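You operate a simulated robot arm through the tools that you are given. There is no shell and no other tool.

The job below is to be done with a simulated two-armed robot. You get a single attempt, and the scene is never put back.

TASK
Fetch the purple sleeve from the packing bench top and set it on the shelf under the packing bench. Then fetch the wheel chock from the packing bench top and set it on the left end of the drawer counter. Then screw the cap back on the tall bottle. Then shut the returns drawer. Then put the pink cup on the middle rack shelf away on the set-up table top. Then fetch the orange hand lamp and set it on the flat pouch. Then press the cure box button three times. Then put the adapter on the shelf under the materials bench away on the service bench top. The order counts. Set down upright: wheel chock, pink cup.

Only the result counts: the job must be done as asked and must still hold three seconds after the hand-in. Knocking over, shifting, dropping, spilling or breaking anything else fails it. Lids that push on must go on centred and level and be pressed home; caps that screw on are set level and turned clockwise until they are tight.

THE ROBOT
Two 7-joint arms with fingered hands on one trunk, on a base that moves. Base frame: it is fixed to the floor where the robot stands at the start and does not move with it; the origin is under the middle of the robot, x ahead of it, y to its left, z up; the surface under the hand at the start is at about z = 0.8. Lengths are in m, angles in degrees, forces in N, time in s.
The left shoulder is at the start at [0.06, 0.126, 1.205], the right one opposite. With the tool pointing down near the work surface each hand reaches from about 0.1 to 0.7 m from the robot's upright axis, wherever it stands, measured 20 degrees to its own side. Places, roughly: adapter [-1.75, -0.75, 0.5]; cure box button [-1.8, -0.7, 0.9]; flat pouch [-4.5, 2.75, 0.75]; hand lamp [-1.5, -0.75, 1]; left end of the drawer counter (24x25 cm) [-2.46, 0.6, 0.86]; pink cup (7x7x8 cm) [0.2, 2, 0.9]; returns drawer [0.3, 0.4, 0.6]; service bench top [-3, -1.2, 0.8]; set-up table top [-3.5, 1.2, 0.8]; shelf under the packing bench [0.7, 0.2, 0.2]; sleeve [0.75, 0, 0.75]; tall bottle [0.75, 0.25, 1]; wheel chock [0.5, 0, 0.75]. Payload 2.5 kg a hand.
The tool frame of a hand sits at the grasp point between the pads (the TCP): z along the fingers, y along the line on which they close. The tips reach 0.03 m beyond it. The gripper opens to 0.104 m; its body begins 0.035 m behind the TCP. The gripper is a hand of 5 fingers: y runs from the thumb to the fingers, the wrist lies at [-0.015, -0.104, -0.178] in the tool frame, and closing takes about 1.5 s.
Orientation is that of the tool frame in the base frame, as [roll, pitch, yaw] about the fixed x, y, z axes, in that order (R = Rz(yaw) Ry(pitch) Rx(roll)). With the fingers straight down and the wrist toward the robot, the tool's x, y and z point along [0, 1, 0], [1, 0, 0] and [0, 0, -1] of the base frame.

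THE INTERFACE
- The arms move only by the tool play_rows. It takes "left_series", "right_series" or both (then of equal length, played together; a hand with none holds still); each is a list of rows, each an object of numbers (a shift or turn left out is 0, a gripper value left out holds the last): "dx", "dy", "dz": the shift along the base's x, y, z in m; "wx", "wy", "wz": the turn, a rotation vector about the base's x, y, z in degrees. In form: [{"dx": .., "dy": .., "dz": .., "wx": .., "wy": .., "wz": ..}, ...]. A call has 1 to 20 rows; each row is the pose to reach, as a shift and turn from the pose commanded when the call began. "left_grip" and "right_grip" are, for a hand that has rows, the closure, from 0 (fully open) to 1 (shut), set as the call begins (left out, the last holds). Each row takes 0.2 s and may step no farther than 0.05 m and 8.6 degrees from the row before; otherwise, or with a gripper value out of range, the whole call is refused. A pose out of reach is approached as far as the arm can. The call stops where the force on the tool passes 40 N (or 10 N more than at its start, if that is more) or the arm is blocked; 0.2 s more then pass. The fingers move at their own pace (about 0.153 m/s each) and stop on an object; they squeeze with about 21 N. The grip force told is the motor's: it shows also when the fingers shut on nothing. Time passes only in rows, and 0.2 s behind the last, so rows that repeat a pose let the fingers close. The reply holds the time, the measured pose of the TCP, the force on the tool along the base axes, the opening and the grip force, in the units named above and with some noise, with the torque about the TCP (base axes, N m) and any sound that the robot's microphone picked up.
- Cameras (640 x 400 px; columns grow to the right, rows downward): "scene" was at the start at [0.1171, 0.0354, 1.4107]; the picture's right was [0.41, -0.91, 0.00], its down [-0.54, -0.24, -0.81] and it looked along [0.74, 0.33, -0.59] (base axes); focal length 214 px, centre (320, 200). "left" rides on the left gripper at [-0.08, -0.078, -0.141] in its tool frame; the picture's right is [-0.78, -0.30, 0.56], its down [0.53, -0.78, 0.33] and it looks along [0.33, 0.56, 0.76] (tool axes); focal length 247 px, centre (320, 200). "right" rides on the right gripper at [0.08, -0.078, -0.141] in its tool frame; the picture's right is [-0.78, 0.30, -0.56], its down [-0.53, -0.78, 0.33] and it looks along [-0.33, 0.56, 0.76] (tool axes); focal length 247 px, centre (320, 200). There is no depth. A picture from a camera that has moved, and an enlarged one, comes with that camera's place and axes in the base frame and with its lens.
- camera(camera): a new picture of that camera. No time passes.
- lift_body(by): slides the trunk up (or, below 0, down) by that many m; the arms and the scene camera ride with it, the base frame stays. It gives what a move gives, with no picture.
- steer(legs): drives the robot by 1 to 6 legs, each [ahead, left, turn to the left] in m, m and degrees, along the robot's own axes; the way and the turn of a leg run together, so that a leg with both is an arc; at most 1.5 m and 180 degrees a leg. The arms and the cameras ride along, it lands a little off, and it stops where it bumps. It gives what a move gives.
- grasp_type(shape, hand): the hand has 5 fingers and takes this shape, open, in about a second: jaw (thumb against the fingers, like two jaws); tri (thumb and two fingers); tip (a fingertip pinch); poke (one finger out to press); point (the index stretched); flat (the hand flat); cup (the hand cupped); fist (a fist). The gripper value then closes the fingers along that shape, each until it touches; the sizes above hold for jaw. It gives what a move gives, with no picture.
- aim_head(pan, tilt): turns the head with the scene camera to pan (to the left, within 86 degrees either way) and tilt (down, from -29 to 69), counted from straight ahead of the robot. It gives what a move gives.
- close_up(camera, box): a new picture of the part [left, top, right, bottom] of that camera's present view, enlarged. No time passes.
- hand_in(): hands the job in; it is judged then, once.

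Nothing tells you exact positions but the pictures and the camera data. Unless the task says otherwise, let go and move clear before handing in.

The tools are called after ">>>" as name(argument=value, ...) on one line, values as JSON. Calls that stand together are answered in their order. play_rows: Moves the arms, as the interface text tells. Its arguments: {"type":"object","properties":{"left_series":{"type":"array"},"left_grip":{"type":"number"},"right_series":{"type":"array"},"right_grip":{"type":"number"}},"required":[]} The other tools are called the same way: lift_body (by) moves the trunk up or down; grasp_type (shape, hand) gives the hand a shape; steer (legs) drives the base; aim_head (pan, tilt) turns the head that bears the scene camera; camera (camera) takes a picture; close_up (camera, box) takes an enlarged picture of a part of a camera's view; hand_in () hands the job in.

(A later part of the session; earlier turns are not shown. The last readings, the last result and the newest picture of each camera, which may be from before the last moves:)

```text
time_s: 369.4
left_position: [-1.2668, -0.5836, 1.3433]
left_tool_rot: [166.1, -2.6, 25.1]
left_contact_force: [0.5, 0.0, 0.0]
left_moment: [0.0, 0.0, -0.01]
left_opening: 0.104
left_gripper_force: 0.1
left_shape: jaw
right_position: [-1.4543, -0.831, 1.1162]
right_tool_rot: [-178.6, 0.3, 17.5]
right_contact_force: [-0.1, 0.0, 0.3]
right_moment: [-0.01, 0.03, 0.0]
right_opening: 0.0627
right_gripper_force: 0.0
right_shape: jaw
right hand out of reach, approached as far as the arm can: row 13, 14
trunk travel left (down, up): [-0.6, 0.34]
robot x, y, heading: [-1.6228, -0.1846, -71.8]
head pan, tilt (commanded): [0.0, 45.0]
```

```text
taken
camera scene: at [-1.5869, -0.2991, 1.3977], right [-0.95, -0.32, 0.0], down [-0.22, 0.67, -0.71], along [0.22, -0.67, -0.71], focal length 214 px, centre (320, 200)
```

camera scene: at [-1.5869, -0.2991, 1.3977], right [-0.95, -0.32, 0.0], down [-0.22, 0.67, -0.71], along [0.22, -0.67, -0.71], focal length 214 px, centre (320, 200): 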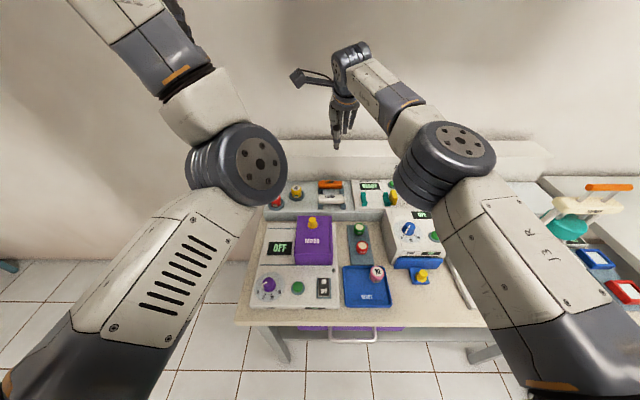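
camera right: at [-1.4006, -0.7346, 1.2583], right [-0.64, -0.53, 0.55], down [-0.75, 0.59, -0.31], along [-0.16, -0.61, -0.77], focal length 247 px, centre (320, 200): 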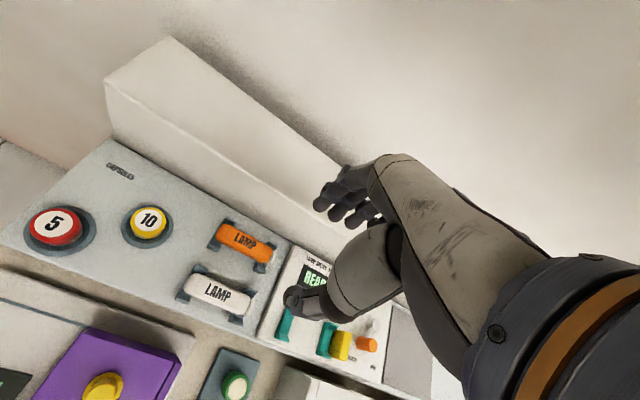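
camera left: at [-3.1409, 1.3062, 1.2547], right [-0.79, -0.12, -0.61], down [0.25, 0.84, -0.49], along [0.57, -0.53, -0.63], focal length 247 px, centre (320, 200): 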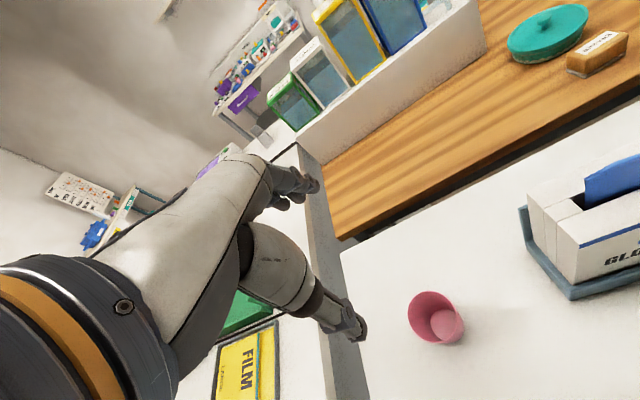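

>>> steer(legs=[[0.06, 0.0, 0]])

>>> camera(camera="right")

>>> close_up(camera="right", box=[160, 180, 400, 350])

```text
time_s: 370.3
left_position: [-1.2493, -0.641, 1.3423]
left_tool_rot: [166.1, -2.7, 25.3]
left_contact_force: [0.4, 0.1, -0.1]
left_moment: [0.04, 0.0, 0.02]
left_opening: 0.1035
left_gripper_force: 0.0
left_shape: jaw
right_position: [-1.4373, -0.8886, 1.1159]
right_tool_rot: [-178.5, 0.2, 17.4]
right_contact_force: [0.5, -1.2, 0.3]
right_moment: [0.03, 0.01, 0.0]
right_opening: 0.0627
right_gripper_force: 0.1
right_shape: jaw
trunk travel left (down, up): [-0.6, 0.34]
robot x, y, heading: [-1.6061, -0.2393, -71.4]
head pan, tilt (commanded): [0.0, 45.0]
```

```text
taken
camera right: at [-1.3827, -0.7925, 1.2581], right [-0.65, -0.53, 0.55], down [-0.75, 0.59, -0.31], along [-0.16, -0.61, -0.77], focal length 247 px, centre (320, 200)
```

right: 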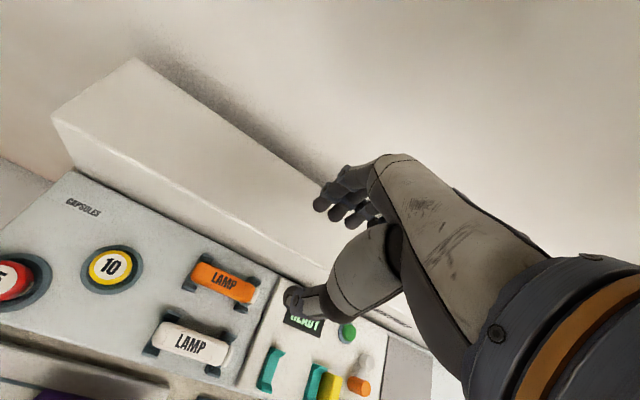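

```text
2.35 times, centred on (280, 265) of right
camera zoom: at [-1.3827, -0.7925, 1.2581], right [-0.65, -0.53, 0.55], down [-0.75, 0.59, -0.31], along [-0.16, -0.61, -0.77], focal length 581 px, centre (414, 47)
```

zoom: 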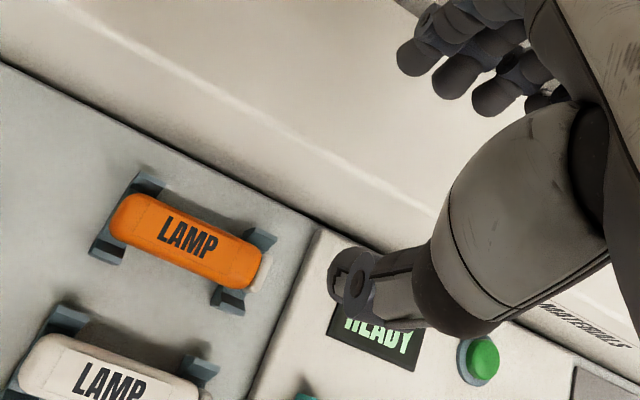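

The lamp's centre is about [-1.433, -0.862, 0.894], 9 cm long, close to the back panel and held between two cradle blocks. The three-finger shape should fit between the blocks; I switch to it and look.

>>> grasp_type(hand="right", shape="tri")

>>> camera(camera="right")

>>> close_up(camera="scene", box=[260, 30, 420, 230])

```text
time_s: 371.2
left_position: [-1.249, -0.6399, 1.3434]
left_tool_rot: [166.0, -2.8, 25.1]
left_contact_force: [-0.2, 0.2, 0.2]
left_moment: [0.0, 0.01, 0.02]
left_opening: 0.1037
left_gripper_force: 0.1
left_shape: jaw
right_position: [-1.4361, -0.8866, 1.117]
right_tool_rot: [-178.6, 0.2, 17.4]
right_contact_force: [0.4, -0.6, 0.0]
right_moment: [0.0, -0.02, 0.0]
right_opening: 0.1042
right_gripper_force: 0.1
right_shape: tri
trunk travel left (down, up): [-0.6, 0.34]
robot x, y, heading: [-1.6047, -0.2368, -71.8]
head pan, tilt (commanded): [0.0, 45.0]
```

```text
taken
camera right: at [-1.3829, -0.7916, 1.2587], right [-0.65, -0.53, 0.55], down [-0.75, 0.59, -0.31], along [-0.16, -0.61, -0.77], focal length 247 px, centre (320, 200)
```

right: 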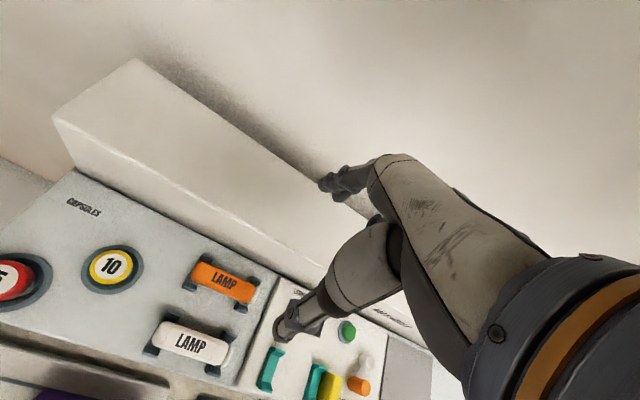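

```text
2.00 times, centred on (340, 130) of scene
camera zoom: at [-1.5689, -0.3559, 1.3976], right [-0.95, -0.31, 0.0], down [-0.22, 0.67, -0.71], along [0.22, -0.67, -0.71], focal length 429 px, centre (280, 340)
```

zoom: 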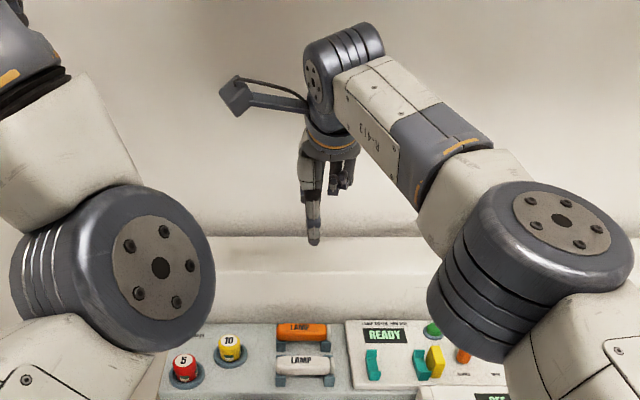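

>>> play_rows(right_series=[{"dx": 0.0, "dy": 0.016, "dz": -0.02, "wz": 1.5}, {"dx": 0.0007, "dy": 0.032, "dz": -0.04, "wz": 3}, {"dx": 0.0007, "dy": 0.032, "dz": -0.05, "wz": 3}], right_grip=0.5)

>>> play_rows(right_series=[{"wx": -7.6, "wy": -2.5}, {"wx": -15.2, "wy": -5.1}, {"wx": -23.7, "wy": -7.9}, {"wx": -23.7, "wy": -7.9}])

>>> camera(camera="right")

>>> close_up(camera="scene", box=[260, 80, 420, 230])

```text
time_s: 372.0
left_position: [-1.2495, -0.641, 1.3423]
left_tool_rot: [165.9, -2.8, 25.1]
left_contact_force: [0.2, -0.2, 0.0]
left_moment: [0.01, 0.02, 0.0]
left_opening: 0.1037
left_gripper_force: 0.0
left_shape: jaw
right_position: [-1.4371, -0.8553, 1.0662]
right_tool_rot: [-178.5, 0.2, 20.3]
right_contact_force: [-0.2, 0.2, -0.4]
right_moment: [-0.04, 0.0, -0.04]
right_opening: 0.0524
right_gripper_force: 0.1
right_shape: tri
trunk travel left (down, up): [-0.6, 0.34]
robot x, y, heading: [-1.6042, -0.2352, -71.8]
head pan, tilt (commanded): [0.0, 45.0]
```

```text
refused: row 3 steps farther than a row can; nothing moved
```

```text
taken
camera right: at [-1.3872, -0.7572, 1.208], right [-0.62, -0.56, 0.55], down [-0.78, 0.55, -0.31], along [-0.13, -0.62, -0.77], focal length 247 px, centre (320, 200)
```

right: 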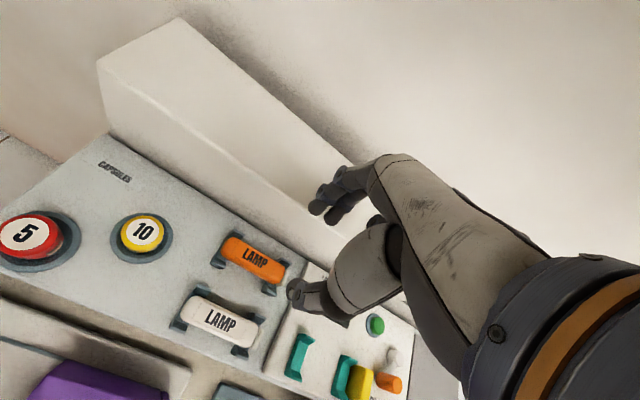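

```text
2.67 times, centred on (340, 155) of scene
camera zoom: at [-1.5689, -0.356, 1.3976], right [-0.95, -0.31, 0.0], down [-0.22, 0.67, -0.71], along [0.22, -0.67, -0.71], focal length 572 px, centre (267, 320)
```

zoom: 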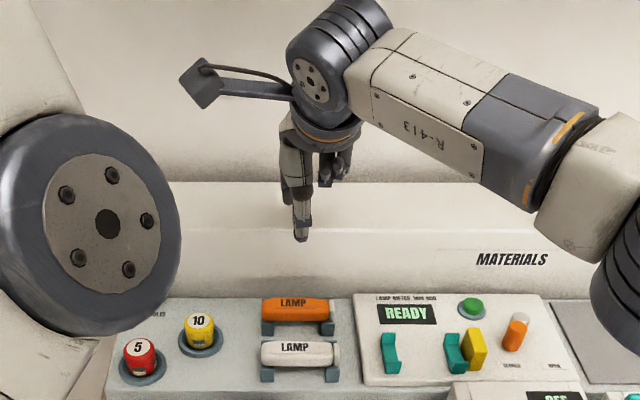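

>>> play_rows(right_series=[{"wx": -5.9, "wy": -2.0}, {"wx": -11.8, "wy": -4.0}, {"wx": -17.8, "wy": -5.9}, {"wx": -23.7, "wy": -7.9}, {"wx": -23.7, "wy": -7.9}])

>>> camera(camera="right")

>>> close_up(camera="right", box=[140, 180, 380, 370])

```text
time_s: 373.2
left_position: [-1.2479, -0.6399, 1.3436]
left_tool_rot: [165.9, -2.8, 25.2]
left_contact_force: [0.1, 0.4, 0.3]
left_moment: [0.03, 0.0, 0.02]
left_opening: 0.1041
left_gripper_force: 0.2
left_shape: jaw
right_position: [-1.4364, -0.8554, 1.067]
right_tool_rot: [156.4, 1.0, 20.1]
right_contact_force: [-0.5, -0.2, -0.4]
right_moment: [0.01, 0.0, 0.02]
right_opening: 0.0525
right_gripper_force: 0.0
right_shape: tri
trunk travel left (down, up): [-0.6, 0.34]
robot x, y, heading: [-1.6034, -0.2385, -71.8]
head pan, tilt (commanded): [0.0, 45.0]
```

```text
taken
camera right: at [-1.4041, -0.7062, 1.1628], right [-0.7, -0.31, 0.64], down [-0.71, 0.36, -0.61], along [-0.04, -0.88, -0.47], focal length 247 px, centre (320, 200)
```

right: 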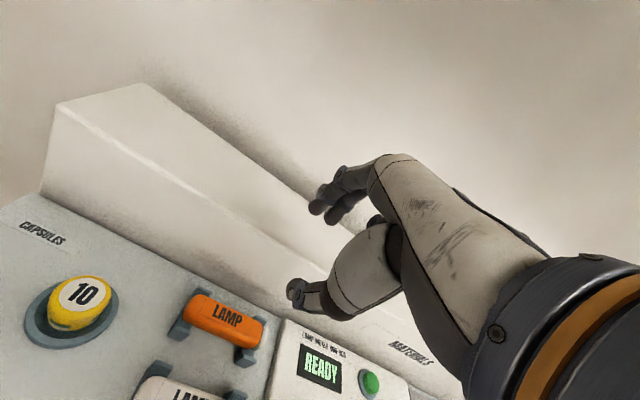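

```text
2.11 times, centred on (260, 275) of right
camera zoom: at [-1.4041, -0.7062, 1.1628], right [-0.7, -0.31, 0.64], down [-0.71, 0.36, -0.61], along [-0.04, -0.88, -0.47], focal length 520 px, centre (446, 42)
```

zoom: 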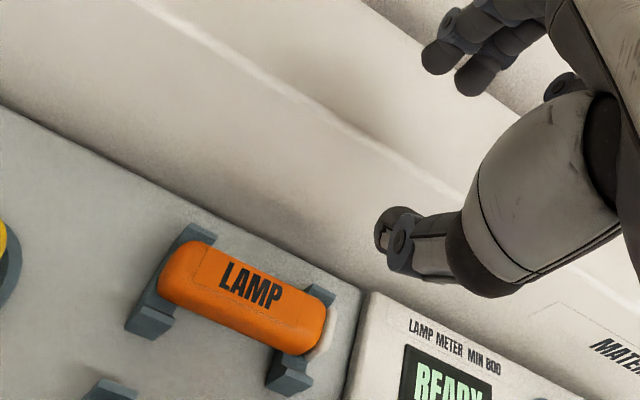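

>>> play_rows(right_series=[{"dx": 0.001, "dy": 0.0017, "dz": -0.04}, {"dx": 0.001, "dy": 0.0017, "dz": -0.08}, {"dx": 0.001, "dy": 0.0017, "dz": -0.11}, {"dx": 0.001, "dy": 0.0017, "dz": -0.125}, {"dx": 0.001, "dy": 0.0017, "dz": -0.125}], right_grip=0.58)

>>> close_up(camera="right", box=[180, 140, 420, 340])

>>> close_up(camera="scene", box=[280, 130, 400, 230])

```text
time_s: 374.4
left_position: [-1.2481, -0.6399, 1.3424]
left_tool_rot: [165.9, -2.8, 25.2]
left_contact_force: [-0.3, 0.2, -0.3]
left_moment: [-0.03, -0.05, -0.01]
left_opening: 0.1039
left_gripper_force: 0.1
left_shape: jaw
right_position: [-1.4349, -0.8528, 0.9415]
right_tool_rot: [156.4, 1.0, 20.1]
right_contact_force: [0.2, 0.4, -0.2]
right_moment: [-0.01, 0.03, -0.01]
right_opening: 0.0443
right_gripper_force: 0.2
right_shape: tri
trunk travel left (down, up): [-0.6, 0.34]
robot x, y, heading: [-1.6016, -0.2394, -71.8]
head pan, tilt (commanded): [0.0, 45.0]
```

```text
2.00 times, centred on (300, 240) of right
camera zoom: at [-1.4027, -0.7043, 1.0376], right [-0.7, -0.31, 0.64], down [-0.71, 0.36, -0.61], along [-0.04, -0.88, -0.47], focal length 494 px, centre (360, 120)
```

zoom: 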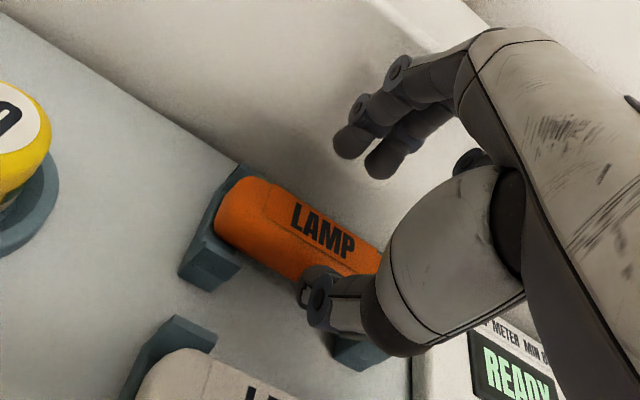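

```text
4.00 times, centred on (340, 180) of scene
camera zoom: at [-1.569, -0.3559, 1.3976], right [-0.95, -0.31, 0.0], down [-0.22, 0.67, -0.71], along [0.22, -0.67, -0.71], focal length 858 px, centre (240, 280)
```

zoom: 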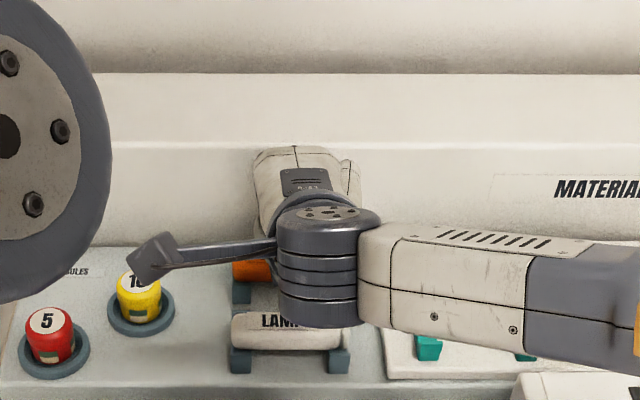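

>>> play_rows(right_series=[{"dz": -0.01}, {"dz": -0.02}, {"dz": -0.028}, {"dz": -0.028}])

>>> close_up(camera="right", box=[180, 140, 420, 340])

```text
time_s: 375.4
left_position: [-1.2481, -0.6402, 1.3429]
left_tool_rot: [166.0, -2.7, 25.0]
left_contact_force: [0.5, 0.6, 0.3]
left_moment: [0.01, 0.04, -0.01]
left_opening: 0.1039
left_gripper_force: 0.0
left_shape: jaw
right_position: [-1.4363, -0.8535, 0.9135]
right_tool_rot: [156.4, 0.9, 20.1]
right_contact_force: [0.6, -0.7, 0.5]
right_moment: [0.0, 0.02, 0.0]
right_opening: 0.0443
right_gripper_force: 0.1
right_shape: tri
trunk travel left (down, up): [-0.6, 0.34]
robot x, y, heading: [-1.6047, -0.2409, -71.6]
head pan, tilt (commanded): [0.0, 45.0]
```

```text
2.00 times, centred on (300, 240) of right
camera zoom: at [-1.4029, -0.7048, 1.0095], right [-0.7, -0.31, 0.64], down [-0.71, 0.36, -0.61], along [-0.04, -0.88, -0.47], focal length 494 px, centre (360, 120)
```

zoom: 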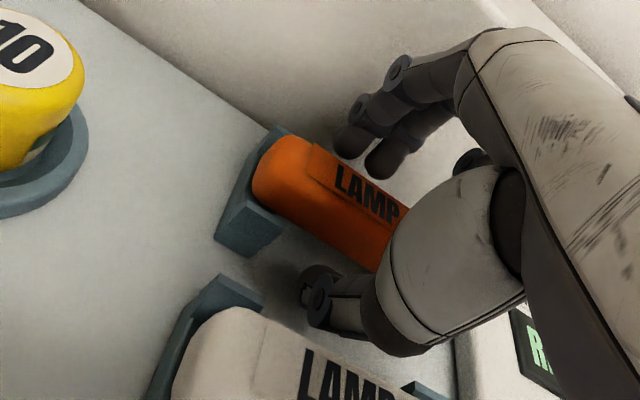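

The lamp lies between thumb and two fingers. I close and lift.

>>> play_rows(right_series=[{"dz": 0}, {"dz": 0}, {"dz": 0}, {"dz": 0}, {"dz": 0}, {"dz": 0}, {"dz": 0}], right_grip=1.0)

>>> close_up(camera="right", box=[180, 140, 420, 340])

>>> play_rows(right_series=[{"dz": 0.012}, {"dz": 0.03}, {"dz": 0.06}, {"dz": 0.1}, {"dz": 0.14}, {"dz": 0.18}])

>>> camera(camera="right")

```text
time_s: 377.0
left_position: [-1.2483, -0.639, 1.342]
left_tool_rot: [166.0, -2.8, 25.2]
left_contact_force: [-0.7, -0.3, -0.2]
left_moment: [-0.02, 0.02, 0.0]
left_opening: 0.1036
left_gripper_force: 0.0
left_shape: jaw
right_position: [-1.4353, -0.8528, 0.9143]
right_tool_rot: [156.4, 1.0, 20.2]
right_contact_force: [0.7, 1.0, 1.4]
right_moment: [0.0, 0.01, 0.01]
right_opening: 0.0229
right_gripper_force: 21.1
right_shape: tri
trunk travel left (down, up): [-0.6, 0.34]
robot x, y, heading: [-1.6024, -0.2434, -71.4]
head pan, tilt (commanded): [0.0, 45.0]
```

```text
2.00 times, centred on (300, 240) of right
camera zoom: at [-1.4028, -0.7046, 1.0097], right [-0.7, -0.31, 0.64], down [-0.71, 0.36, -0.61], along [-0.04, -0.88, -0.47], focal length 494 px, centre (360, 120)
```

zoom: 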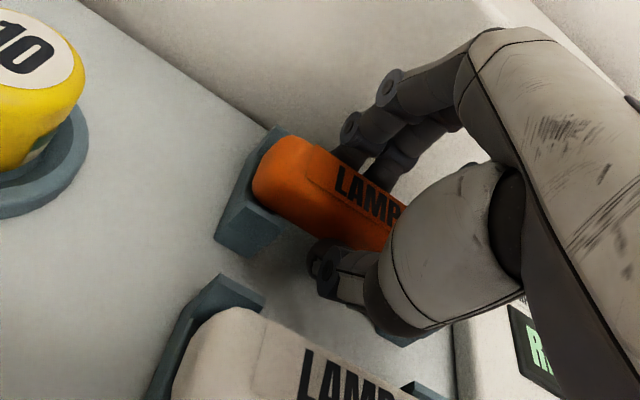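

```text
time_s: 378.4
left_position: [-1.2479, -0.6401, 1.3434]
left_tool_rot: [166.0, -2.7, 25.2]
left_contact_force: [0.0, -0.3, 0.2]
left_moment: [-0.03, 0.01, 0.02]
left_opening: 0.1038
left_gripper_force: 0.0
left_shape: jaw
right_position: [-1.4349, -0.8524, 1.0952]
right_tool_rot: [156.6, 1.1, 20.2]
right_contact_force: [0.2, 0.0, -0.9]
right_moment: [-0.02, 0.0, -0.01]
right_opening: 0.0229
right_gripper_force: 20.6
right_shape: tri
trunk travel left (down, up): [-0.6, 0.34]
robot x, y, heading: [-1.6017, -0.2423, -71.8]
head pan, tilt (commanded): [0.0, 45.0]
```

```text
taken
camera right: at [-1.4023, -0.7043, 1.191], right [-0.7, -0.31, 0.64], down [-0.71, 0.36, -0.6], along [-0.04, -0.88, -0.47], focal length 247 px, centre (320, 200)
```

right: 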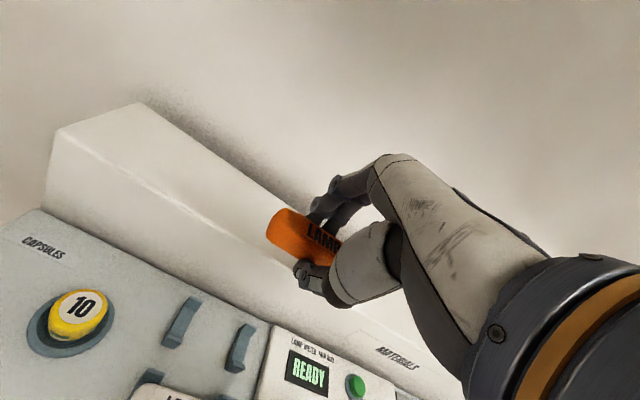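

Lamp in hand. I pull it in, back off, and drive round the counter towards the flat pouch.

>>> play_rows(right_series=[{"dx": -0.01, "dy": 0.03, "dz": 0.03}, {"dx": -0.02, "dy": 0.06, "dz": 0.06}, {"dx": -0.03, "dy": 0.09, "dz": 0.09}, {"dx": -0.042, "dy": 0.127, "dz": 0.1}, {"dx": -0.055, "dy": 0.165, "dz": 0.1}, {"dx": -0.066, "dy": 0.2, "dz": 0.1}])

>>> steer(legs=[[-0.45, 0, 0], [0, 0.42, 0], [-1.15, 0, 0], [-1.2, 0, 0]])

>>> camera(camera="right")

```text
time_s: 379.8
left_position: [-1.2479, -0.6403, 1.3429]
left_tool_rot: [165.9, -2.8, 25.2]
left_contact_force: [-0.1, 0.5, -0.3]
left_moment: [0.01, -0.02, -0.04]
left_opening: 0.1038
left_gripper_force: 0.1
left_shape: jaw
right_position: [-1.502, -0.6525, 1.1952]
right_tool_rot: [156.4, 0.9, 20.1]
right_contact_force: [0.1, 0.3, -1.3]
right_moment: [0.03, 0.01, -0.01]
right_opening: 0.0228
right_gripper_force: 21.4
right_shape: tri
trunk travel left (down, up): [-0.6, 0.34]
robot x, y, heading: [-1.6052, -0.242, -71.5]
head pan, tilt (commanded): [0.0, 45.0]
```

```text
time_s: 395.8
left_position: [-1.724, 2.1427, 1.3429]
left_tool_rot: [166.0, -2.7, 25.2]
left_contact_force: [-0.5, -0.9, 0.3]
left_moment: [-0.01, -0.01, 0.02]
left_opening: 0.1039
left_gripper_force: 0.0
left_shape: jaw
right_position: [-1.9765, 2.1308, 1.1942]
right_tool_rot: [156.3, 1.0, 20.2]
right_contact_force: [0.1, -0.6, -0.3]
right_moment: [0.03, 0.01, 0.0]
right_opening: 0.0231
right_gripper_force: 20.9
right_shape: tri
trunk travel left (down, up): [-0.6, 0.34]
robot x, y, heading: [-2.0774, 2.5414, -71.4]
head pan, tilt (commanded): [0.0, 45.0]
```

```text
taken
camera right: at [-1.9438, 2.2788, 1.2905], right [-0.7, -0.31, 0.64], down [-0.71, 0.36, -0.61], along [-0.04, -0.88, -0.47], focal length 247 px, centre (320, 200)
```

right: 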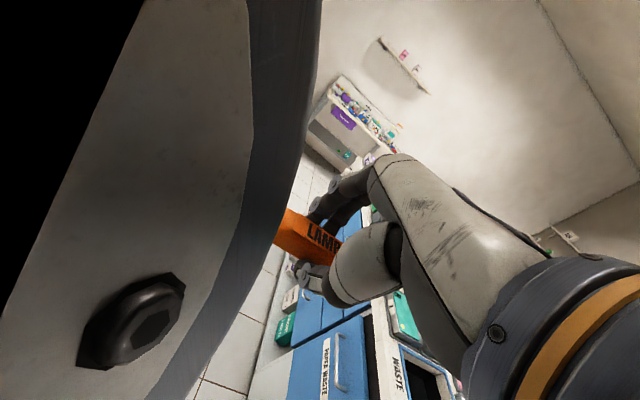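

>>> steer(legs=[[0, 0, -90.4], [0.6, 0, 0]])

>>> aim_head(pan=-25, tilt=20)

>>> camera(camera="scene")

```text
time_s: 403.0
left_position: [-3.0436, 1.9978, 1.3431]
left_tool_rot: [166.0, -2.7, -64.7]
left_contact_force: [0.2, 0.1, -0.2]
left_moment: [-0.01, -0.03, 0.03]
left_opening: 0.1039
left_gripper_force: 0.1
left_shape: jaw
right_position: [-3.0565, 2.2487, 1.1942]
right_tool_rot: [156.5, 1.1, -69.7]
right_contact_force: [-0.2, 0.7, 0.4]
right_moment: [0.04, 0.01, 0.0]
right_opening: 0.0224
right_gripper_force: 21.2
right_shape: tri
trunk travel left (down, up): [-0.6, 0.34]
robot x, y, heading: [-2.6422, 2.3537, -161.4]
head pan, tilt (commanded): [0.0, 45.0]
```

```text
time_s: 403.9
left_position: [-3.0428, 1.997, 1.3432]
left_tool_rot: [166.0, -2.7, -64.6]
left_contact_force: [-0.2, 0.7, 0.0]
left_moment: [0.0, -0.05, 0.0]
left_opening: 0.1039
left_gripper_force: 0.0
left_shape: jaw
right_position: [-3.056, 2.2487, 1.1948]
right_tool_rot: [156.5, 1.0, -69.7]
right_contact_force: [0.1, 0.6, -0.1]
right_moment: [0.02, -0.01, 0.01]
right_opening: 0.0228
right_gripper_force: 21.1
right_shape: tri
trunk travel left (down, up): [-0.6, 0.34]
robot x, y, heading: [-2.6441, 2.3535, -161.7]
head pan, tilt (commanded): [-25.0, 20.0]
```

```text
taken
camera scene: at [-2.777, 2.3511, 1.4362], right [0.11, 0.99, 0.0], down [0.34, -0.04, -0.94], along [-0.93, 0.11, -0.34], focal length 214 px, centre (320, 200)
```

scene: 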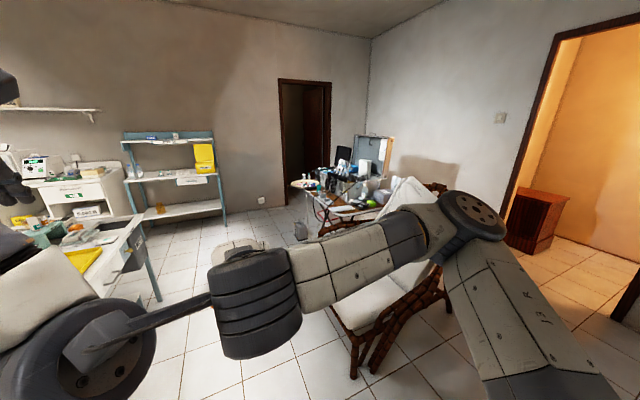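

>>> close_up(camera="scene", box=[270, 120, 430, 240])

```text
3.33 times, centred on (350, 180) of scene
camera zoom: at [-2.777, 2.3511, 1.4362], right [0.11, 0.99, 0.0], down [0.34, -0.04, -0.94], along [-0.93, 0.11, -0.34], focal length 715 px, centre (220, 267)
```

zoom: 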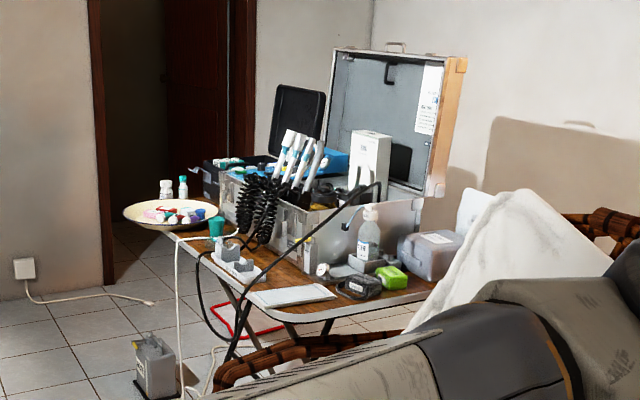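

The flat white pouch lies at the near edge of the folding table at about [-4.42, 2.73], with a wicker chair beside it. I move nearer for a better view.

>>> steer(legs=[[1.35, 0, 0]])

>>> aim_head(pan=-75, tilt=35)

>>> camera(camera="scene")

>>> camera(camera="right")

```text
time_s: 410.7
left_position: [-4.3245, 1.5691, 1.3429]
left_tool_rot: [166.0, -2.8, -64.6]
left_contact_force: [0.4, -0.2, 0.4]
left_moment: [-0.02, -0.01, 0.01]
left_opening: 0.1036
left_gripper_force: 0.0
left_shape: jaw
right_position: [-4.3376, 1.8211, 1.1945]
right_tool_rot: [156.4, 1.0, -69.7]
right_contact_force: [-0.4, -0.2, -0.8]
right_moment: [-0.02, 0.01, -0.01]
right_opening: 0.0224
right_gripper_force: 20.5
right_shape: tri
trunk travel left (down, up): [-0.6, 0.34]
robot x, y, heading: [-3.9262, 1.9262, -161.6]
head pan, tilt (commanded): [-25.0, 20.0]
```

```text
time_s: 411.9
left_position: [-4.3252, 1.5679, 1.3429]
left_tool_rot: [166.0, -2.7, -64.6]
left_contact_force: [-0.7, 1.1, 0.9]
left_moment: [0.02, 0.01, 0.02]
left_opening: 0.104
left_gripper_force: 0.1
left_shape: jaw
right_position: [-4.3362, 1.8208, 1.1948]
right_tool_rot: [156.6, 1.0, -69.7]
right_contact_force: [0.1, 0.2, -0.6]
right_moment: [-0.01, 0.02, 0.0]
right_opening: 0.0227
right_gripper_force: 20.8
right_shape: tri
trunk travel left (down, up): [-0.6, 0.34]
robot x, y, heading: [-3.9274, 1.9255, -161.8]
head pan, tilt (commanded): [-75.0, 35.0]
```

```text
taken
camera scene: at [-4.0145, 1.986, 1.4125], right [0.83, 0.55, 0.0], down [0.32, -0.48, -0.82], along [-0.45, 0.68, -0.57], focal length 214 px, centre (320, 200)
```

scene: 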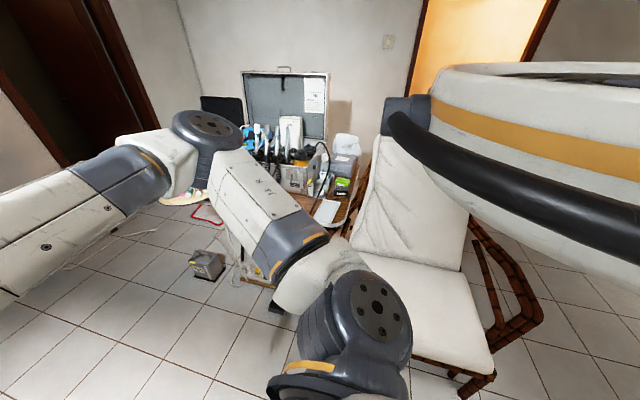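

```text
taken
camera right: at [-4.19, 1.7893, 1.2905], right [-0.31, 0.7, 0.64], down [0.35, 0.71, -0.61], along [-0.88, 0.04, -0.47], focal length 247 px, centre (320, 200)
```

right: 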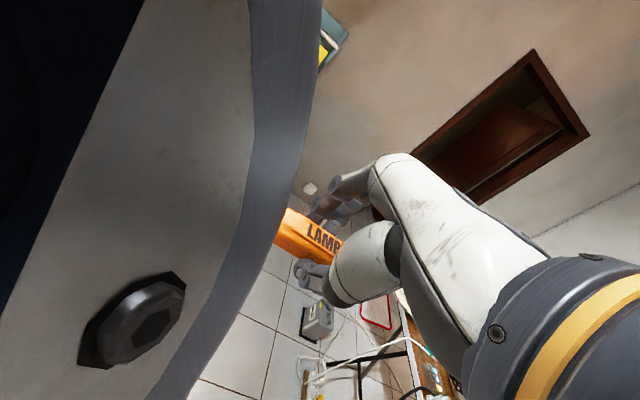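

>>> steer(legs=[[0, 0, -90], [0, 0.4, 0], [0.25, 0, 0]])

>>> aim_head(pan=-15, tilt=40)

>>> camera(camera="scene")

>>> close_up(camera="scene", box=[240, 120, 440, 280])

```text
time_s: 419.6
left_position: [-4.7372, 2.4383, 1.3425]
left_tool_rot: [166.0, -2.8, -154.8]
left_contact_force: [-0.8, -0.2, -0.1]
left_moment: [-0.02, 0.01, 0.0]
left_opening: 0.1036
left_gripper_force: 0.1
left_shape: jaw
right_position: [-4.4872, 2.4502, 1.1942]
right_tool_rot: [156.5, 1.0, -160.0]
right_contact_force: [0.6, 1.0, -1.1]
right_moment: [0.0, 0.01, 0.01]
right_opening: 0.0222
right_gripper_force: 20.8
right_shape: tri
trunk travel left (down, up): [-0.6, 0.34]
robot x, y, heading: [-4.3814, 2.0401, 108.4]
head pan, tilt (commanded): [-75.0, 35.0]
```

```text
time_s: 420.9
left_position: [-4.7387, 2.4382, 1.3429]
left_tool_rot: [165.9, -2.7, -154.8]
left_contact_force: [0.1, 0.7, -0.3]
left_moment: [0.04, -0.04, 0.0]
left_opening: 0.1038
left_gripper_force: 0.0
left_shape: jaw
right_position: [-4.487, 2.451, 1.1948]
right_tool_rot: [156.4, 1.1, -160.0]
right_contact_force: [-0.7, -0.2, 0.0]
right_moment: [-0.04, 0.0, -0.01]
right_opening: 0.0224
right_gripper_force: 21.3
right_shape: tri
trunk travel left (down, up): [-0.6, 0.34]
robot x, y, heading: [-4.3817, 2.0359, 108.1]
head pan, tilt (commanded): [-15.0, 40.0]
```

```text
taken
camera scene: at [-4.4033, 2.1603, 1.4049], right [1.0, 0.06, 0.0], down [0.04, -0.64, -0.77], along [-0.04, 0.76, -0.64], focal length 214 px, centre (320, 200)
```

scene: 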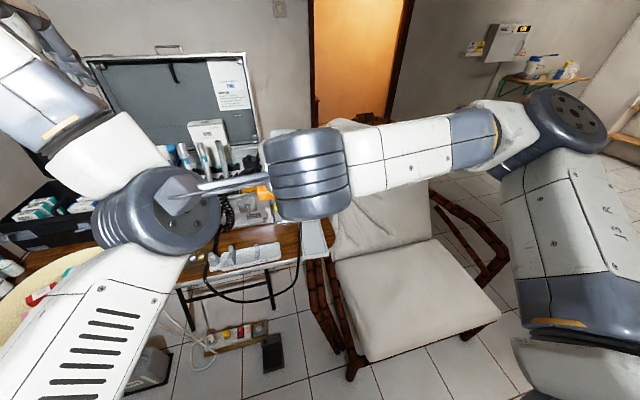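

```text
2.50 times, centred on (340, 200) of scene
camera zoom: at [-4.4033, 2.1603, 1.4049], right [1.0, 0.06, 0.0], down [0.04, -0.64, -0.77], along [-0.04, 0.76, -0.64], focal length 536 px, centre (270, 200)
```

zoom: 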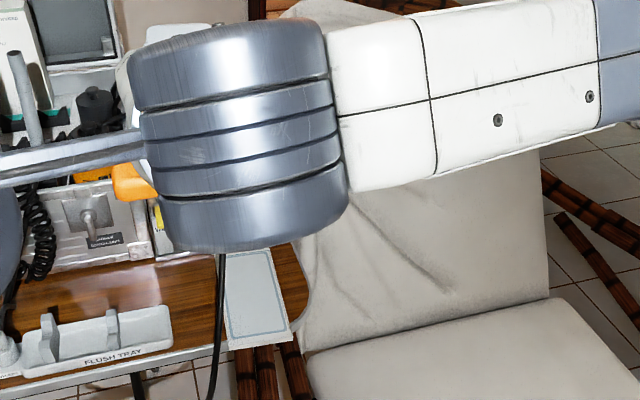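

The pouch is at about [-4.459, 2.712], roughly 9 × 19 cm. I shift a little left, away from the chair leg, and closer.

>>> steer(legs=[[0.17, 0.09, 0]])

>>> camera(camera="scene")

>>> camera(camera="right")

```text
time_s: 422.4
left_position: [-4.877, 2.5698, 1.3435]
left_tool_rot: [165.8, -2.7, -154.8]
left_contact_force: [0.4, -0.6, 0.4]
left_moment: [-0.03, -0.01, 0.04]
left_opening: 0.1037
left_gripper_force: 0.0
left_shape: jaw
right_position: [-4.6258, 2.5828, 1.1943]
right_tool_rot: [156.5, 1.0, -159.9]
right_contact_force: [-0.7, -0.1, -1.3]
right_moment: [0.0, -0.01, 0.02]
right_opening: 0.0225
right_gripper_force: 20.9
right_shape: tri
trunk travel left (down, up): [-0.6, 0.34]
robot x, y, heading: [-4.5232, 2.1716, 108.6]
head pan, tilt (commanded): [-15.0, 40.0]
```

```text
taken
camera scene: at [-4.5426, 2.2928, 1.4048], right [1.0, 0.06, 0.0], down [0.04, -0.64, -0.77], along [-0.04, 0.76, -0.64], focal length 214 px, centre (320, 200)
```

scene: 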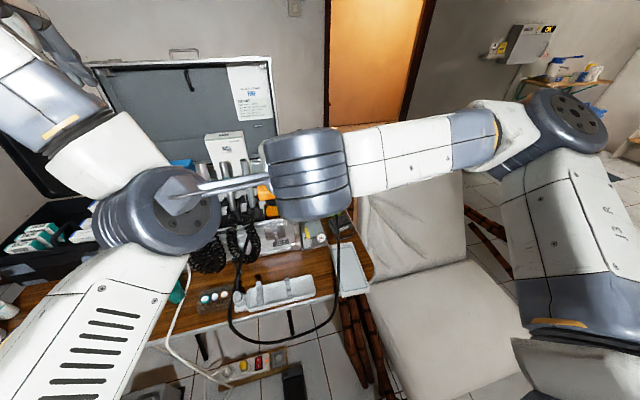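

```text
taken
camera right: at [-4.6591, 2.4355, 1.2904], right [0.7, 0.31, 0.64], down [0.71, -0.36, -0.6], along [0.04, 0.88, -0.47], focal length 247 px, centre (320, 200)
```

right: 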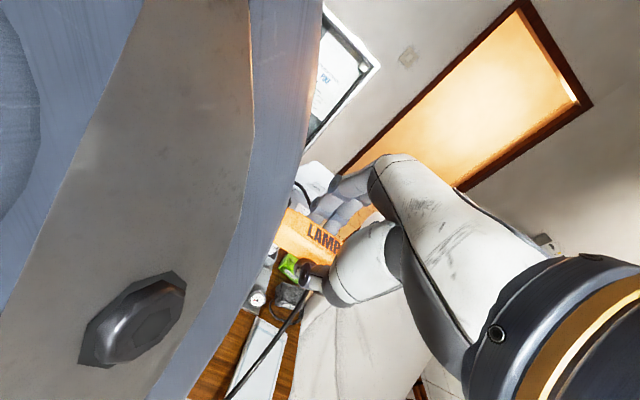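

>>> play_rows(right_series=[{"wz": -8}, {"wz": -16}, {"wz": -24}, {"wz": -32}, {"wz": -40}, {"wz": -48}, {"wz": -56}, {"wz": -64}, {"wz": -72}, {"wz": -80}])

>>> camera(camera="scene")

>>> camera(camera="right")

```text
time_s: 423.5
left_position: [-4.8827, 2.568, 1.343]
left_tool_rot: [166.1, -2.5, -154.2]
left_contact_force: [-1.1, 0.9, 0.0]
left_moment: [-0.02, -0.01, 0.04]
left_opening: 0.1038
left_gripper_force: 0.1
left_shape: jaw
right_position: [-4.6213, 2.5813, 1.196]
right_tool_rot: [156.2, 1.6, 166.7]
right_contact_force: [5.0, -1.8, 1.3]
right_moment: [-0.12, 0.49, 0.6]
right_opening: 0.0224
right_gripper_force: 21.4
right_shape: tri
trunk travel left (down, up): [-0.6, 0.34]
robot x, y, heading: [-4.5235, 2.1684, 108.5]
head pan, tilt (commanded): [-15.0, 40.0]
stopped in row 5 (right hand): the force on the tool passed its limit at 66 N (the readings are from after the stop); the commanded pose is now the measured one
```

```text
taken
camera scene: at [-4.5423, 2.2922, 1.4049], right [1.0, 0.06, 0.0], down [0.04, -0.64, -0.77], along [-0.04, 0.76, -0.64], focal length 214 px, centre (320, 200)
```

scene: 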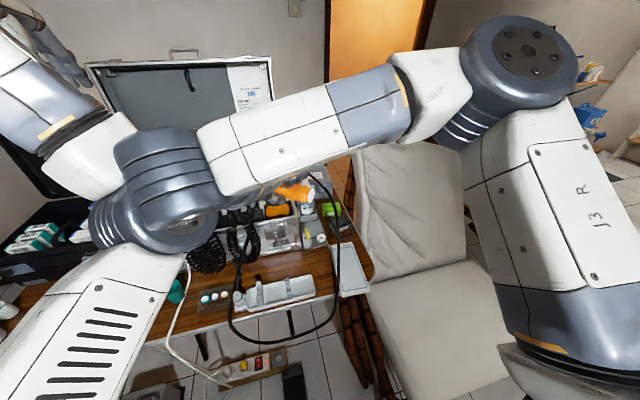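

```text
taken
camera right: at [-4.7323, 2.4764, 1.2901], right [0.75, -0.13, 0.65], down [0.4, -0.69, -0.6], along [0.53, 0.71, -0.46], focal length 247 px, centre (320, 200)
```

right: 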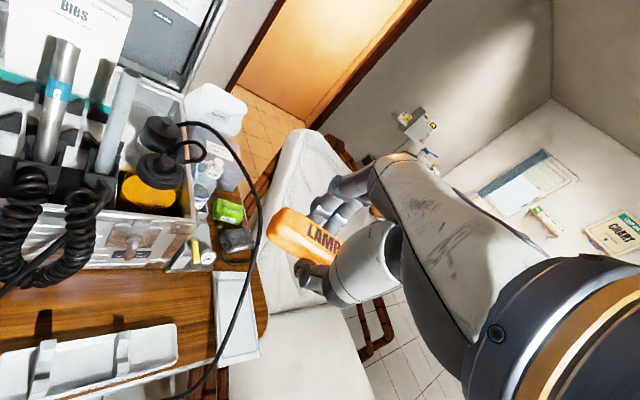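

The right wrist touched my own left arm while turning. I shift the right hand to the right, then continue the turn.

>>> play_rows(right_series=[{"dx": 0.035, "dy": 0.012}, {"dx": 0.071, "dy": 0.024}, {"dx": 0.107, "dy": 0.036}, {"dx": 0.142, "dy": 0.048}])

>>> play_rows(right_series=[{"wz": -8}, {"wz": -16}, {"wz": -24}, {"wz": -32}, {"wz": -40}, {"wz": -46}])

>>> camera(camera="right")

>>> camera(camera="scene")

```text
time_s: 424.5
left_position: [-4.881, 2.5686, 1.3424]
left_tool_rot: [166.0, -2.4, -154.1]
left_contact_force: [-0.4, 0.0, 0.1]
left_moment: [0.03, 0.0, 0.0]
left_opening: 0.1037
left_gripper_force: 0.1
left_shape: jaw
right_position: [-4.4783, 2.6276, 1.1948]
right_tool_rot: [156.3, 1.7, 166.7]
right_contact_force: [0.3, -0.3, -1.3]
right_moment: [-0.01, 0.01, 0.0]
right_opening: 0.0227
right_gripper_force: 21.4
right_shape: tri
trunk travel left (down, up): [-0.6, 0.34]
robot x, y, heading: [-4.5224, 2.1698, 108.4]
head pan, tilt (commanded): [-15.0, 40.0]
```

```text
time_s: 425.9
left_position: [-4.8816, 2.5676, 1.3418]
left_tool_rot: [166.0, -2.5, -154.1]
left_contact_force: [0.1, 0.1, 0.0]
left_moment: [-0.01, 0.03, 0.02]
left_opening: 0.1035
left_gripper_force: 0.0
left_shape: jaw
right_position: [-4.4801, 2.6294, 1.1948]
right_tool_rot: [156.3, 1.6, 120.6]
right_contact_force: [1.0, -0.4, -1.1]
right_moment: [0.01, 0.01, 0.01]
right_opening: 0.0225
right_gripper_force: 20.9
right_shape: tri
trunk travel left (down, up): [-0.6, 0.34]
robot x, y, heading: [-4.5236, 2.1744, 108.2]
head pan, tilt (commanded): [-15.0, 40.0]
```

```text
taken
camera right: at [-4.6324, 2.6361, 1.2902], right [0.43, -0.63, 0.65], down [-0.22, -0.77, -0.6], along [0.88, 0.11, -0.46], focal length 247 px, centre (320, 200)
```

right: 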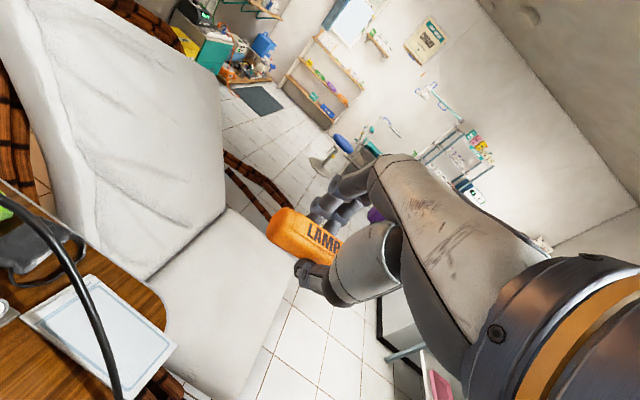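

```text
taken
camera scene: at [-4.5422, 2.2923, 1.4049], right [1.0, 0.06, 0.0], down [0.04, -0.64, -0.77], along [-0.04, 0.76, -0.64], focal length 214 px, centre (320, 200)
```

scene: 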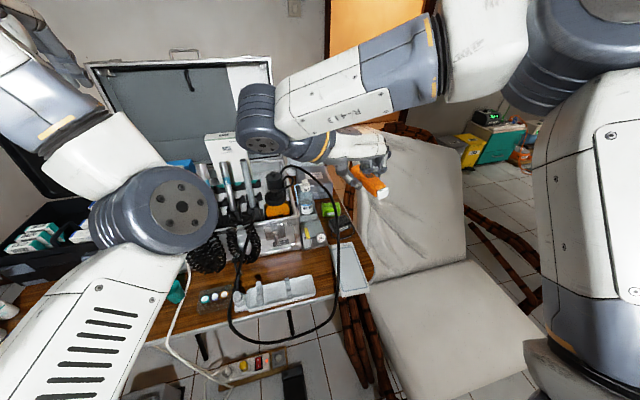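

>>> close_up(camera="scene", box=[300, 180, 420, 310])

>>> close_up(camera="right", box=[0, 230, 240, 400])

```text
3.08 times, centred on (360, 245) of scene
camera zoom: at [-4.5422, 2.2923, 1.4049], right [1.0, 0.06, 0.0], down [0.04, -0.64, -0.77], along [-0.04, 0.76, -0.64], focal length 660 px, centre (197, 62)
```

zoom: 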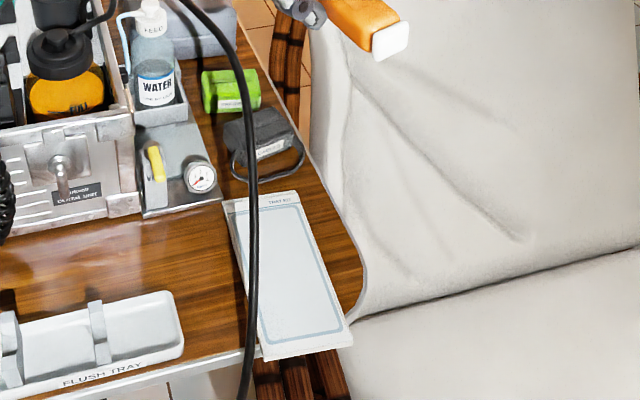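

```text
2.35 times, centred on (120, 315) of right
camera zoom: at [-4.6324, 2.6361, 1.2902], right [0.43, -0.63, 0.65], down [-0.22, -0.77, -0.6], along [0.88, 0.11, -0.46], focal length 581 px, centre (791, -71)
```

zoom: 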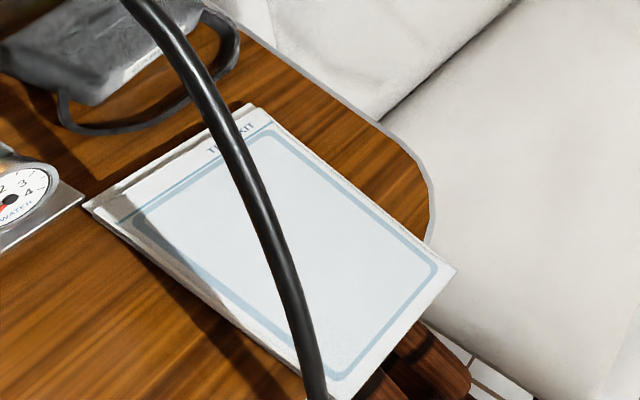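

The pouch lies partly beneath a hanging black cable on its left side, so I turn the hand back so that thumb and wrist stay on the near right side, clear of the cable.

>>> play_rows(right_series=[{"wz": 8}, {"wz": 16}, {"wz": 24}, {"wz": 32}, {"wz": 40}, {"wz": 48}, {"wz": 56}, {"wz": 64}, {"wz": 72}, {"wz": 80}, {"wz": 88}, {"wz": 96}, {"wz": 99}])

>>> camera(camera="right")

>>> camera(camera="scene")

```text
time_s: 428.7
left_position: [-4.8816, 2.5673, 1.3423]
left_tool_rot: [166.0, -2.5, -154.2]
left_contact_force: [0.9, 0.4, 0.9]
left_moment: [0.0, 0.0, -0.03]
left_opening: 0.1036
left_gripper_force: 0.1
left_shape: jaw
right_position: [-4.4791, 2.6296, 1.1958]
right_tool_rot: [156.2, 1.7, -140.2]
right_contact_force: [0.2, -0.2, -0.6]
right_moment: [0.02, 0.01, -0.02]
right_opening: 0.0224
right_gripper_force: 21.3
right_shape: tri
trunk travel left (down, up): [-0.6, 0.34]
robot x, y, heading: [-4.5219, 2.1689, 108.4]
head pan, tilt (commanded): [-15.0, 40.0]
```

```text
taken
camera right: at [-4.4622, 2.4784, 1.2903], right [0.55, 0.52, 0.65], down [0.79, -0.09, -0.6], along [-0.25, 0.85, -0.46], focal length 247 px, centre (320, 200)
```

right: 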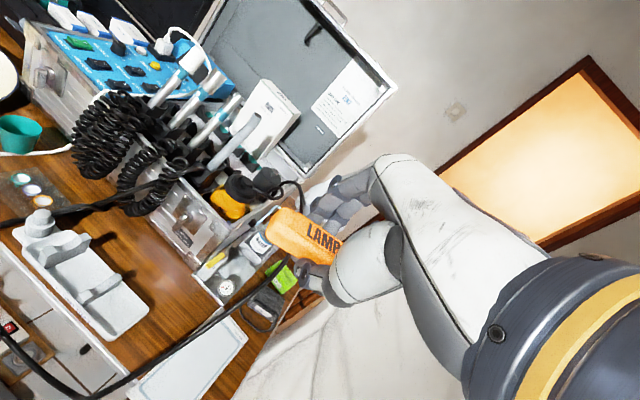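

```text
taken
camera scene: at [-4.542, 2.2923, 1.4049], right [1.0, 0.06, 0.0], down [0.04, -0.64, -0.77], along [-0.04, 0.76, -0.64], focal length 214 px, centre (320, 200)
```

scene: 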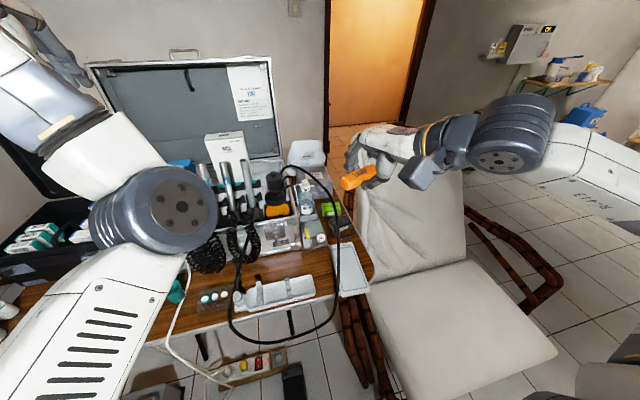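

>>> play_rows(right_series=[{"dx": 0.017, "dy": 0.043}, {"dx": 0.034, "dy": 0.087}, {"dx": 0.034, "dy": 0.087, "dz": -0.045}, {"dx": 0.034, "dy": 0.087, "dz": -0.09}, {"dx": 0.034, "dy": 0.087, "dz": -0.135}, {"dx": 0.034, "dy": 0.087, "dz": -0.18}, {"dx": 0.034, "dy": 0.087, "dz": -0.225}, {"dx": 0.034, "dy": 0.087, "dz": -0.27}, {"dx": 0.034, "dy": 0.087, "dz": -0.3}, {"dx": 0.034, "dy": 0.087, "dz": -0.3}])

>>> camera(camera="right")

>>> close_up(camera="scene", box=[280, 160, 440, 310])

```text
time_s: 430.9
left_position: [-4.8825, 2.5671, 1.342]
left_tool_rot: [166.1, -2.6, -154.1]
left_contact_force: [-0.1, 0.5, -0.4]
left_moment: [-0.07, -0.02, -0.02]
left_opening: 0.1037
left_gripper_force: 0.1
left_shape: jaw
right_position: [-4.4463, 2.7148, 0.8949]
right_tool_rot: [156.3, 1.6, -140.4]
right_contact_force: [-0.6, 0.4, -1.1]
right_moment: [-0.01, -0.01, 0.02]
right_opening: 0.0226
right_gripper_force: 21.2
right_shape: tri
trunk travel left (down, up): [-0.6, 0.34]
robot x, y, heading: [-4.5257, 2.173, 108.1]
head pan, tilt (commanded): [-15.0, 40.0]
```

```text
taken
camera right: at [-4.4282, 2.5649, 0.9901], right [0.55, 0.52, 0.65], down [0.79, -0.09, -0.6], along [-0.25, 0.85, -0.46], focal length 247 px, centre (320, 200)
```

right: 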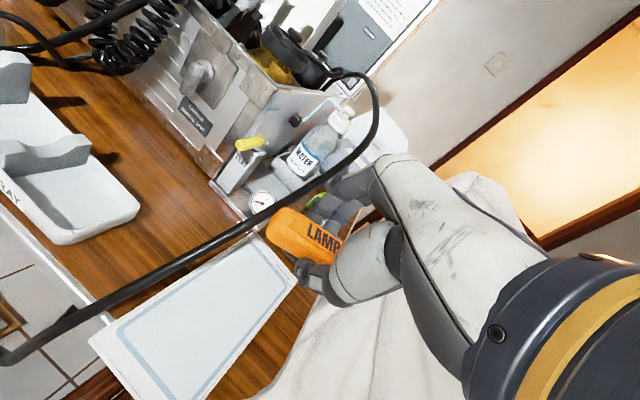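

```text
2.67 times, centred on (360, 235) of scene
camera zoom: at [-4.542, 2.2923, 1.4049], right [1.0, 0.06, 0.0], down [0.04, -0.64, -0.77], along [-0.04, 0.76, -0.64], focal length 572 px, centre (213, 107)
```

zoom: 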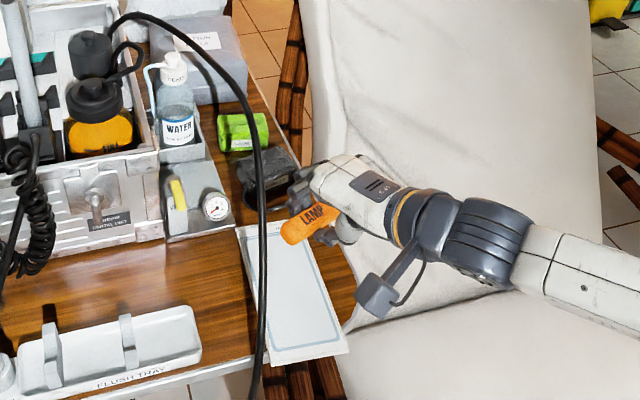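

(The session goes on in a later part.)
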